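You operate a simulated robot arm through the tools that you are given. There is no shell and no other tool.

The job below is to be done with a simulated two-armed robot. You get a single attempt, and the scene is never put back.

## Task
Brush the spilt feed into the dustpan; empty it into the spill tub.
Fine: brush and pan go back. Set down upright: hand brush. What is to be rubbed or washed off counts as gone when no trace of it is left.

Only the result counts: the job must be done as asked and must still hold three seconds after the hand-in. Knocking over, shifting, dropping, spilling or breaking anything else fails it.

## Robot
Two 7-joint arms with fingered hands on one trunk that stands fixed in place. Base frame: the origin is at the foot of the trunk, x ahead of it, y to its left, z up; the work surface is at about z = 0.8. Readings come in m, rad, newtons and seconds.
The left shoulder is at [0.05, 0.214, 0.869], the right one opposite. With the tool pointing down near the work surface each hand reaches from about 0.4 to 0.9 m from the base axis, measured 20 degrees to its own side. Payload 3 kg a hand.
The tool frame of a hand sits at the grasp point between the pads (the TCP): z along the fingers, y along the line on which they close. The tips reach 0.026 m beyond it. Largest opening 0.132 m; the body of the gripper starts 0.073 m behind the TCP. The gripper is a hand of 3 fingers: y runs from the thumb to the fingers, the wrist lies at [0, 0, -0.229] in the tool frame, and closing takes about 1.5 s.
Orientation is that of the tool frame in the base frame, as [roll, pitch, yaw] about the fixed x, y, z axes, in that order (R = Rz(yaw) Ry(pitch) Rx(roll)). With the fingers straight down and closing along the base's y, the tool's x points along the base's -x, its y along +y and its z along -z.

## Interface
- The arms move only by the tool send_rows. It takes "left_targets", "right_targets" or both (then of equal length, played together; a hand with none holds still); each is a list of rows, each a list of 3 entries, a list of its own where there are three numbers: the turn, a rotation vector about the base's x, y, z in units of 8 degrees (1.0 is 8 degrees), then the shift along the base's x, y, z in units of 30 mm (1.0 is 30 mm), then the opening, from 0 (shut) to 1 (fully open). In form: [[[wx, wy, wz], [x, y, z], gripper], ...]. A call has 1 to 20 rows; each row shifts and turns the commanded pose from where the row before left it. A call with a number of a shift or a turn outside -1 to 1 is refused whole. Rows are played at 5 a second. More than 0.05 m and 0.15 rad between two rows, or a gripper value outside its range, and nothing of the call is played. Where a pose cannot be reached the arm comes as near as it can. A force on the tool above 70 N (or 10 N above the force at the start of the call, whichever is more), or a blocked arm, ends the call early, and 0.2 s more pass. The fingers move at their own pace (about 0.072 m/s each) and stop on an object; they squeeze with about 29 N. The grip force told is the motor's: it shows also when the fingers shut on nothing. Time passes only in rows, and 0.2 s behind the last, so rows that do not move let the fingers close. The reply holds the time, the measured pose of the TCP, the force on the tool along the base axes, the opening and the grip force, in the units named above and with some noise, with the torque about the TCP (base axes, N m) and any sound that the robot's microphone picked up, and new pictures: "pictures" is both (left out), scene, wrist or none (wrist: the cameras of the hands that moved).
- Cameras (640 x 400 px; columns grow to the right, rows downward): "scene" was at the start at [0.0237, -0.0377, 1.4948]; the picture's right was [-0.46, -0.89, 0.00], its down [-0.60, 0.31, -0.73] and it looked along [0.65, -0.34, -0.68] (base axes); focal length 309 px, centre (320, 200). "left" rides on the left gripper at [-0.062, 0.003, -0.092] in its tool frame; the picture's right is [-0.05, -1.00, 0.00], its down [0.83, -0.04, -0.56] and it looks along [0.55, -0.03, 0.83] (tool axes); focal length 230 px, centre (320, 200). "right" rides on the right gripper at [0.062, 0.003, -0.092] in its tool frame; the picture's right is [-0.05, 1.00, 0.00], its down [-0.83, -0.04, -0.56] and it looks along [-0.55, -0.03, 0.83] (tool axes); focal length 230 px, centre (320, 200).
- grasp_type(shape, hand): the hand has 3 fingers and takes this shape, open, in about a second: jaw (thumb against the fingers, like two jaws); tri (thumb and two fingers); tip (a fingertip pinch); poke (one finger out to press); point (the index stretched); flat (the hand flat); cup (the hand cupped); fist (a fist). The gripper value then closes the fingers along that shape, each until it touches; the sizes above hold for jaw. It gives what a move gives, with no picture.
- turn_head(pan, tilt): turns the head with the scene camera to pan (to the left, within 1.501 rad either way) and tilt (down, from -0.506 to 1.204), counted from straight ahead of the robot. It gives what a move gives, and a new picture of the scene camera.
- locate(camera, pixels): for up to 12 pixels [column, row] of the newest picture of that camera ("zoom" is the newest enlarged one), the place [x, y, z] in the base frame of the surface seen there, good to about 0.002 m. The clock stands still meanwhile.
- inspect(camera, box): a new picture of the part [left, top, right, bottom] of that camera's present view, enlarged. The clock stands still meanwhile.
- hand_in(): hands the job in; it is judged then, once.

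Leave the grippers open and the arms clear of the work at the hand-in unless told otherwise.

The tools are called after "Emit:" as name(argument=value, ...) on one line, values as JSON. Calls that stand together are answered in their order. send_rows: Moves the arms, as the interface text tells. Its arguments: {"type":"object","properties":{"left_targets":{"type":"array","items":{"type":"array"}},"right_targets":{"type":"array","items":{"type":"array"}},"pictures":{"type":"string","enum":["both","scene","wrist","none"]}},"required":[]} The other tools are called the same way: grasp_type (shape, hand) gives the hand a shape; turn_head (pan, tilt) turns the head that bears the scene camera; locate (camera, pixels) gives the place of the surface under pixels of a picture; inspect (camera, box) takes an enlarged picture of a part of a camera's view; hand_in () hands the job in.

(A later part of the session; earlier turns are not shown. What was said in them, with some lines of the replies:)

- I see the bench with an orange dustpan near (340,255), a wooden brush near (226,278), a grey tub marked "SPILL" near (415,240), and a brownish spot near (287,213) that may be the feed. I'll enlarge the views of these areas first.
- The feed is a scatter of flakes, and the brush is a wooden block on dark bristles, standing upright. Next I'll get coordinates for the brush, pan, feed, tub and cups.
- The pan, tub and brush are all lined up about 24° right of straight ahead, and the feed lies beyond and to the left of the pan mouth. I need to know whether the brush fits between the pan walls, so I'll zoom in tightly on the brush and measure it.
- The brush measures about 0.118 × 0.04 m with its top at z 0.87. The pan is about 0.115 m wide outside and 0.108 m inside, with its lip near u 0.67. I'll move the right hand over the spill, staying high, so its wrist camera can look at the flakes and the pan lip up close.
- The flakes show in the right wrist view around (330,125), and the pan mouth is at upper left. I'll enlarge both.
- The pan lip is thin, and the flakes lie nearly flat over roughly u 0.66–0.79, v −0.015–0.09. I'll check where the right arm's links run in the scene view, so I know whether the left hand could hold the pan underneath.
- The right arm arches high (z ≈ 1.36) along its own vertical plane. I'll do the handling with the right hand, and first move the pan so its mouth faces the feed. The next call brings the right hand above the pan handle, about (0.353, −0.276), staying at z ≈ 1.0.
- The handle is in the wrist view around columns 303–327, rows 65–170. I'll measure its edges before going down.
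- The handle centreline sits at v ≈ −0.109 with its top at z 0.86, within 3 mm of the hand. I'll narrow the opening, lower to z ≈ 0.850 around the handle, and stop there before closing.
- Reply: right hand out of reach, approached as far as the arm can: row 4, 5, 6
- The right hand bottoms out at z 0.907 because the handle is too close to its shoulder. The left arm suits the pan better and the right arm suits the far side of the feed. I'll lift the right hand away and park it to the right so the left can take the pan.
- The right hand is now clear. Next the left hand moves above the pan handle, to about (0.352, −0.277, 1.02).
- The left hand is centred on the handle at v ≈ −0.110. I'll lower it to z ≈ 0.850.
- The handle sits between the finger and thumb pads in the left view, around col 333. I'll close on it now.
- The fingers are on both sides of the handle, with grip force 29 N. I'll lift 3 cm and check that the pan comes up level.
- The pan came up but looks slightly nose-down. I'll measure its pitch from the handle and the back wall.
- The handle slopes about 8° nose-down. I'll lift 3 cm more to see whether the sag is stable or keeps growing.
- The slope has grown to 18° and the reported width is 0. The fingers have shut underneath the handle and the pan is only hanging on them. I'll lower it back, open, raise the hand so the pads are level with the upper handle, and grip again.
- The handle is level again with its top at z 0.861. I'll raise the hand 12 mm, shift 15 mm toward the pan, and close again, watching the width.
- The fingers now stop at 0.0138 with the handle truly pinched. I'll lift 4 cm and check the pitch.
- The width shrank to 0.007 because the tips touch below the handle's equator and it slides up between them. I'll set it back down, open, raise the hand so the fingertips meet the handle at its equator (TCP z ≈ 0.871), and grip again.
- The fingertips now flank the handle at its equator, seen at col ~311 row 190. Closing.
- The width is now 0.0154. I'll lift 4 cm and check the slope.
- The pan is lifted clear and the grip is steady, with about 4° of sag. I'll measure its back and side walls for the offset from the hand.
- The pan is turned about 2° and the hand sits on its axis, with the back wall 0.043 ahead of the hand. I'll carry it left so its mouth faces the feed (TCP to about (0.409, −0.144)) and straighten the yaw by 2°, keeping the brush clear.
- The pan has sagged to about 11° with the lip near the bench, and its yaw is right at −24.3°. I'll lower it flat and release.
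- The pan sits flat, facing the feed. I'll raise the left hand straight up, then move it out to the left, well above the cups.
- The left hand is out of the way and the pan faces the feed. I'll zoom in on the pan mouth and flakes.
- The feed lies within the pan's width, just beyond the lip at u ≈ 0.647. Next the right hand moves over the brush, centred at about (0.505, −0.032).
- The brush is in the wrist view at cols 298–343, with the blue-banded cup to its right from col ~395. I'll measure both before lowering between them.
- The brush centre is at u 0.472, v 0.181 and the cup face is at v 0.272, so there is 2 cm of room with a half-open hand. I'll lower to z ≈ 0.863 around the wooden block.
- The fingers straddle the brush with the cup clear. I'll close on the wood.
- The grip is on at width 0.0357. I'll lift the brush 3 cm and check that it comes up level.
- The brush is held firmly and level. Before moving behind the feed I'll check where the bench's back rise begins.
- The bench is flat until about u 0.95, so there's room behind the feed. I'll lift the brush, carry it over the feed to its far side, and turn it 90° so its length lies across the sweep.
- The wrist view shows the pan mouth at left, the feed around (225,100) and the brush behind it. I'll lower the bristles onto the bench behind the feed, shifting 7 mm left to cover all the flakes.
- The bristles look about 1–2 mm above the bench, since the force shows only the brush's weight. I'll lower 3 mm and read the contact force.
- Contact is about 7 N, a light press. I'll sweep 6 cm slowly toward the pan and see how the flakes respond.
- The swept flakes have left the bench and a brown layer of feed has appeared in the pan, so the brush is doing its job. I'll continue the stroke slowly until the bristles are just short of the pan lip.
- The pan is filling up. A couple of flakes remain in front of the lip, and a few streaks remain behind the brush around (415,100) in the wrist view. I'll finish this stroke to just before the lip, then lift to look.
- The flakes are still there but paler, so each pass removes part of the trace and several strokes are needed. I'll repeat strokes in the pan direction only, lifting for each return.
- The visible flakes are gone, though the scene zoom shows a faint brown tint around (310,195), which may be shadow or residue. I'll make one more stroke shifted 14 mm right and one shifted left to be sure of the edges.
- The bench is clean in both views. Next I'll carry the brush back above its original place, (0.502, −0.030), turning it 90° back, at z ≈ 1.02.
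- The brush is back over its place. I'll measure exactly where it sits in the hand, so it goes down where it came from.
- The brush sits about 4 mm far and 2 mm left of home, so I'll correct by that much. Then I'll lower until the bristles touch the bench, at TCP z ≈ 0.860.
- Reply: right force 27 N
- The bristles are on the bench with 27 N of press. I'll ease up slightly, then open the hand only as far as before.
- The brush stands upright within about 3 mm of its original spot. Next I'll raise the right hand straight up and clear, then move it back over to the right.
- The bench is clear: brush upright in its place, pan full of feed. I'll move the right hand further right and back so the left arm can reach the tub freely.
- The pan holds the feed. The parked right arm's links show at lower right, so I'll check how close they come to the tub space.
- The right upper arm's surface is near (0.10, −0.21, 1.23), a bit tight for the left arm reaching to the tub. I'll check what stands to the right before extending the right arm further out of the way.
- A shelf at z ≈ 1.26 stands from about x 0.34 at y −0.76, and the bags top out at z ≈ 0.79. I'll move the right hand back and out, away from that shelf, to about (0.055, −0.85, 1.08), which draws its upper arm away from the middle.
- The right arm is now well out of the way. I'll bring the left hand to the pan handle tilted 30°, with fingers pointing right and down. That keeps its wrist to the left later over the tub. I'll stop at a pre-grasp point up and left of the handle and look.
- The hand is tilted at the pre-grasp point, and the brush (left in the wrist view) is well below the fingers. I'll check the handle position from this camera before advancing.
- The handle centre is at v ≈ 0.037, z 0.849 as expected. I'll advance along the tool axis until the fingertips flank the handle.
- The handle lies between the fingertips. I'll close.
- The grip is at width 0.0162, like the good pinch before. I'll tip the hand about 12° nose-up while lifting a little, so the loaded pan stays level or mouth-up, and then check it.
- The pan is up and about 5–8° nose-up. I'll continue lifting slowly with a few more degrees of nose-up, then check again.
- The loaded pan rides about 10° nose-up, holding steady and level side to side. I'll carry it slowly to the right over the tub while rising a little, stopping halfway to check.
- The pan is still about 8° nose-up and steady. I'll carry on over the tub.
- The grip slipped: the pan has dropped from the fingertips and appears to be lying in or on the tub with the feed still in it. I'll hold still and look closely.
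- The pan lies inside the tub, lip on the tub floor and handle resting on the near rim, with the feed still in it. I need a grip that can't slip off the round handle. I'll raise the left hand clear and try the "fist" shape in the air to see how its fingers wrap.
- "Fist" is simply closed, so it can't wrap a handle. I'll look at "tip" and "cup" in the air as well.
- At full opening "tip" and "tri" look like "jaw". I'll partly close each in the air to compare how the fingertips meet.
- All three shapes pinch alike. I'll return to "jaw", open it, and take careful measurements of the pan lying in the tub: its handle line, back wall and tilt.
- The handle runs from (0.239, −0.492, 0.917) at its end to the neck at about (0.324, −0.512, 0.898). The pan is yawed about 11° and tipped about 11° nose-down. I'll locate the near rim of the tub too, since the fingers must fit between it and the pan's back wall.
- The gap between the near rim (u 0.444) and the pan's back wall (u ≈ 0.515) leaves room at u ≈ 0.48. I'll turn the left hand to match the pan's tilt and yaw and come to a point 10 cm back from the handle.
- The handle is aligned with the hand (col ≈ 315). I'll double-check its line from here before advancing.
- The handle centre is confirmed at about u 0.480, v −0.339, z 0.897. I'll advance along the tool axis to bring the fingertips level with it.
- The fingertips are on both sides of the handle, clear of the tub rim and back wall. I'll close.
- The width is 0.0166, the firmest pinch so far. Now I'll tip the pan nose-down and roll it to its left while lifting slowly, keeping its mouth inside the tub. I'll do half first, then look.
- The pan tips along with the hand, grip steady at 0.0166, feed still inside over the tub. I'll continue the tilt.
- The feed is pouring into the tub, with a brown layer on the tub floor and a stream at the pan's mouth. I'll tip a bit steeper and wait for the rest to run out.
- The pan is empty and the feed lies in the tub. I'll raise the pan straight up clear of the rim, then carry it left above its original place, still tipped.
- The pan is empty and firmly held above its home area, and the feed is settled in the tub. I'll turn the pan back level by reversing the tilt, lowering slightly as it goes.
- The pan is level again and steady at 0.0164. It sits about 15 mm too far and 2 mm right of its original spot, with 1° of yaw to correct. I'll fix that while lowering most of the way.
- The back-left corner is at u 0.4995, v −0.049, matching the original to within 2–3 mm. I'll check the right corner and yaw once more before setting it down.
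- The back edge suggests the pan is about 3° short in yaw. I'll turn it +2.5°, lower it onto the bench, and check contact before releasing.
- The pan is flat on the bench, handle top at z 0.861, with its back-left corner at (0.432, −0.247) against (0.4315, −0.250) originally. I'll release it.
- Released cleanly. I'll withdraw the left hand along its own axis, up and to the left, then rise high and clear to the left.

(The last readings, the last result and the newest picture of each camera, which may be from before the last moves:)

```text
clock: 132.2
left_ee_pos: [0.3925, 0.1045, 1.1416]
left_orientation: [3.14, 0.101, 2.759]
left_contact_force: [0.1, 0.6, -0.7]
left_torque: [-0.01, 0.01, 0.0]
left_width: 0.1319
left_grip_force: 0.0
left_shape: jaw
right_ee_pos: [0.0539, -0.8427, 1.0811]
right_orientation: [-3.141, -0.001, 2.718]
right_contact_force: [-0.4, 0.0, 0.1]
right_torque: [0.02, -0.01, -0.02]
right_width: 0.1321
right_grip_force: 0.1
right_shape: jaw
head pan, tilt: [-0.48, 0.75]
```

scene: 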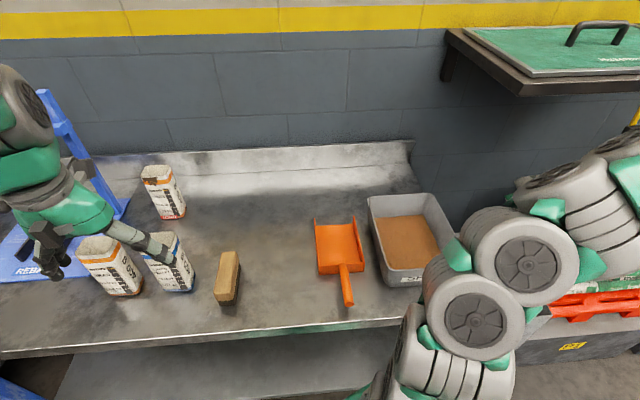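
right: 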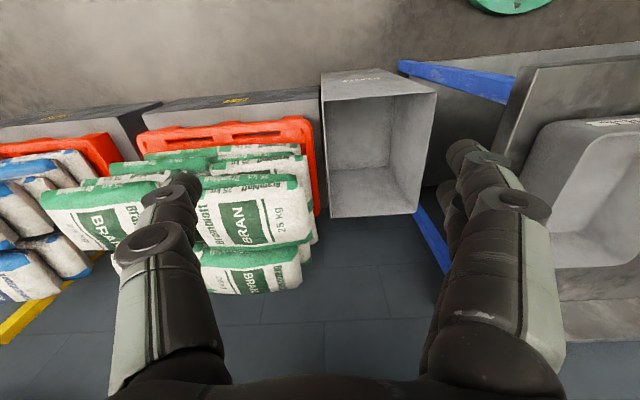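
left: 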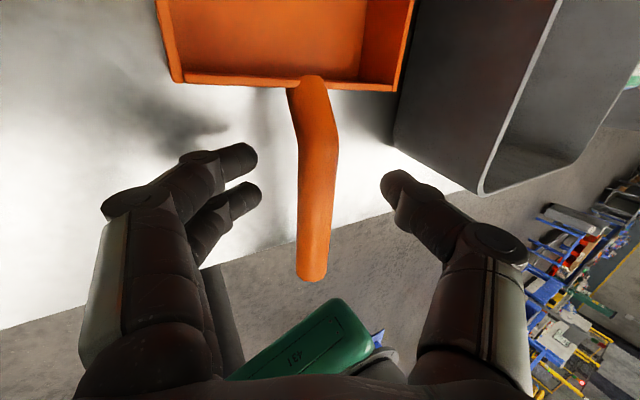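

The pan, brush and tub look as they did at the start. I'll compare precisely by locating the same pixels as in the first measurements and zooming in on each area.

Emit:
locate(camera="scene", pixels=[[315, 218], [354, 216], [319, 270], [363, 268], [348, 300], [343, 265], [345, 280], [372, 197], [428, 194], [393, 268], [465, 262], [225, 252]])

Emit:
inspect(camera="scene", box=[300, 180, 480, 310])

Emit:
inspect(camera="scene", box=[180, 230, 300, 320])

Emit:
inspect(camera="scene", box=[240, 180, 360, 255])

```text
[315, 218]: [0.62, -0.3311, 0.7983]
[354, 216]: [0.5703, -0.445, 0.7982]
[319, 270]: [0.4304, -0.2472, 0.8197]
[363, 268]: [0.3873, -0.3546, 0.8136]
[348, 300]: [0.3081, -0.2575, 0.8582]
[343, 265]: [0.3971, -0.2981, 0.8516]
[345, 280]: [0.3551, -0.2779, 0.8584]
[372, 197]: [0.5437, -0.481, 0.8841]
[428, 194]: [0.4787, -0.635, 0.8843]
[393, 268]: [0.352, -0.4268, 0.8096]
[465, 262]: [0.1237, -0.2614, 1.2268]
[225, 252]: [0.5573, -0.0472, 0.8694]
```

```text
3.08 times, centred on (390, 245) of scene
```

zoom: 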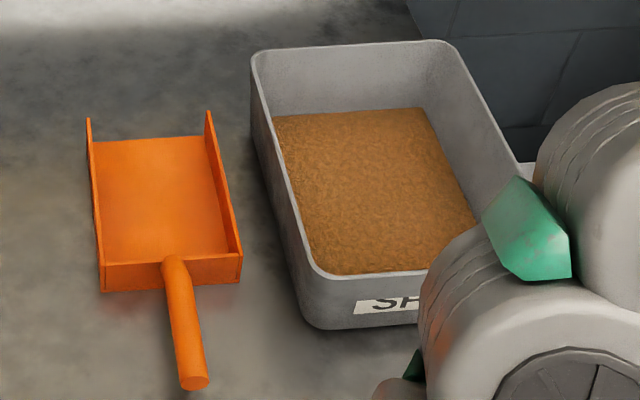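

```text
4.44 times, centred on (240, 275) of scene
```

zoom: 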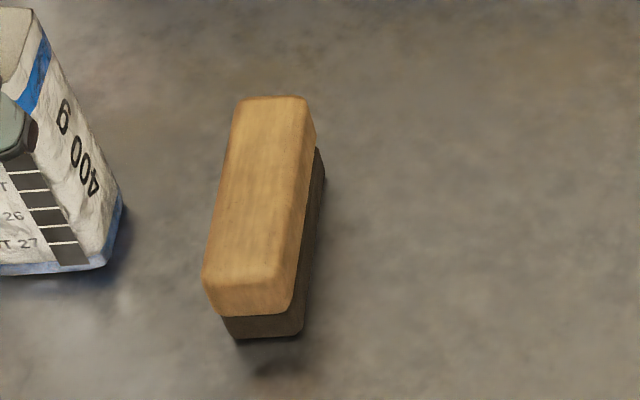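

```text
5.33 times, centred on (300, 218) of scene
```

zoom: 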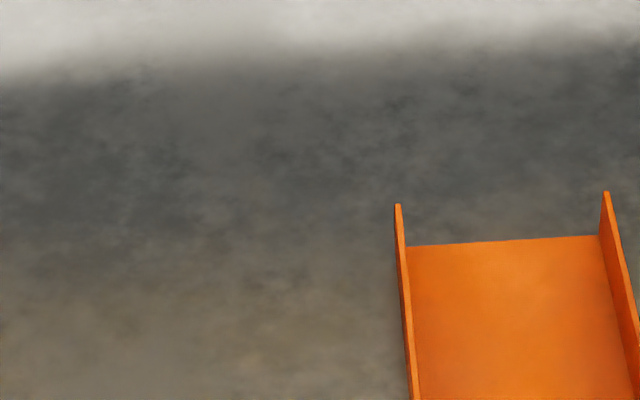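

The pan and tub zooms match the originals within a millimetre or two, the brush stands upright about 2–3 mm from its spot, and the spill area is clean. I'll move the left hand further left and out of the way, then check the rest of the bench for stray flakes.

Emit:
send_rows(left_targets=[[[0, 0, 0], [0, 0.9, 0.3], 1], [[0, 0, 0], [0, 0.9, 0.3], 1], [[0, 0, 0], [0, 0.9, 0.3], 1], [[0, 0, 0], [-0.3, 0.9, 0], 1], [[0, 0, 0], [-0.5, 0.9, 0], 1], [[0, 0, 0], [-0.5, 0.9, 0], 1], [[0, 0, 0], [0, 0, 0], 1]], pictures="both")

Emit:
inspect(camera="scene", box=[180, 160, 420, 320])

Emit:
inspect(camera="scene", box=[340, 150, 480, 240])

Emit:
inspect(camera="scene", box=[330, 240, 450, 330])

```text
clock: 133.8
left_ee_pos: [0.3517, 0.2688, 1.1685]
left_orientation: [3.139, 0.098, 2.756]
left_contact_force: [0.4, 1.2, -0.6]
left_torque: [0.01, 0.02, -0.03]
left_width: 0.1317
left_grip_force: 0.0
left_shape: jaw
right_ee_pos: [0.0537, -0.8427, 1.0811]
right_orientation: [3.141, 0.0, 2.717]
right_contact_force: [-0.5, 0.9, 0.9]
right_torque: [-0.01, 0.03, -0.02]
right_width: 0.1321
right_grip_force: 0.1
right_shape: jaw
head pan, tilt: [-0.48, 0.75]
```

scene: 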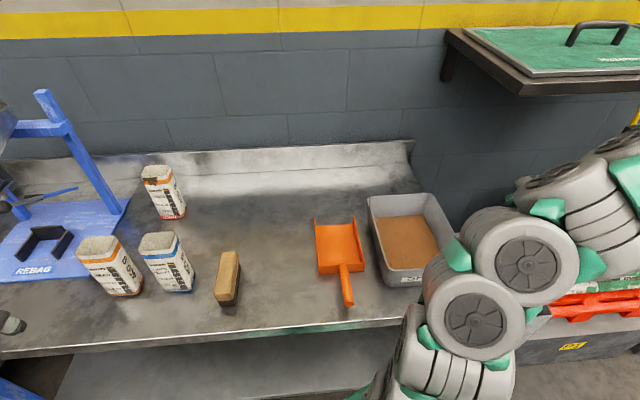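
left: 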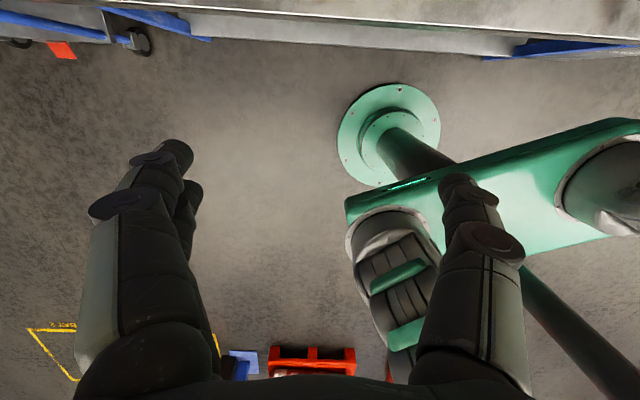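

```text
2.50 times, centred on (300, 240) of scene
```

zoom: 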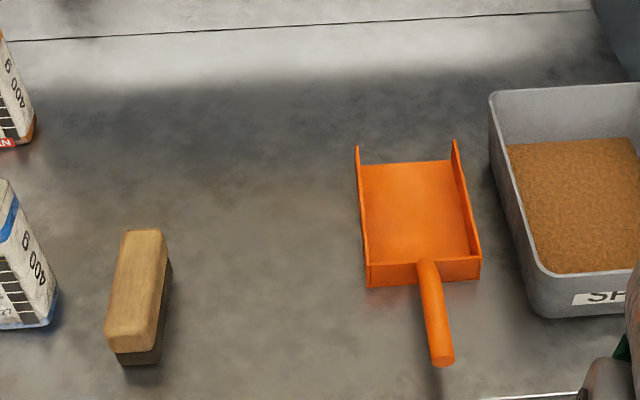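

```text
4.44 times, centred on (410, 195) of scene
```

zoom: 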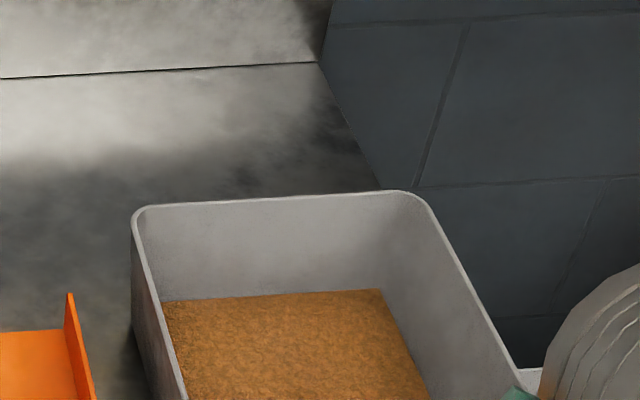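

```text
4.44 times, centred on (390, 285) of scene
```

zoom: 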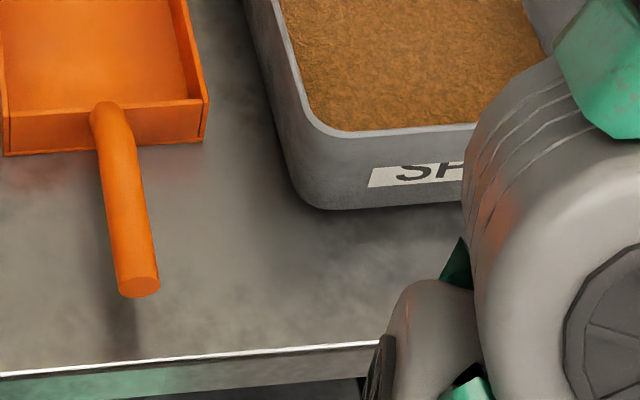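

Everything checks out:
- The spill area is clean.
- The feed lies in the tub and nothing is beside it.
- The pan is empty and back in its place.
- The brush stands upright where it was.
- The cups and tub have not moved.
- Both grippers are open and clear of the work.

I'll hand in the job now.

Emit:
hand_in()

```text
The job is handed in.
```

I brushed the spilt feed into the dustpan, emptied it into the spill tub, and handed the job in. I haven't seen the judge's result.

- **Feed:** after four brush strokes, no flakes or stain showed on the bench. All the feed is in the tub and I saw none beside it.
- **Dustpan:** it is empty and back within a few millimetres of where it started.
- **Hand brush:** it is standing upright, about 3 mm from its original spot.
- **Rest of the bench:** the cups were not touched, and the tub is where it was.

**Dropped pan:** while I was carrying the loaded pan over the tub, it slipped from the left hand and fell about 10 cm into the tub. The feed stayed in the pan. I picked the pan up again and poured it out there.

Both hands are open and clear of the work.
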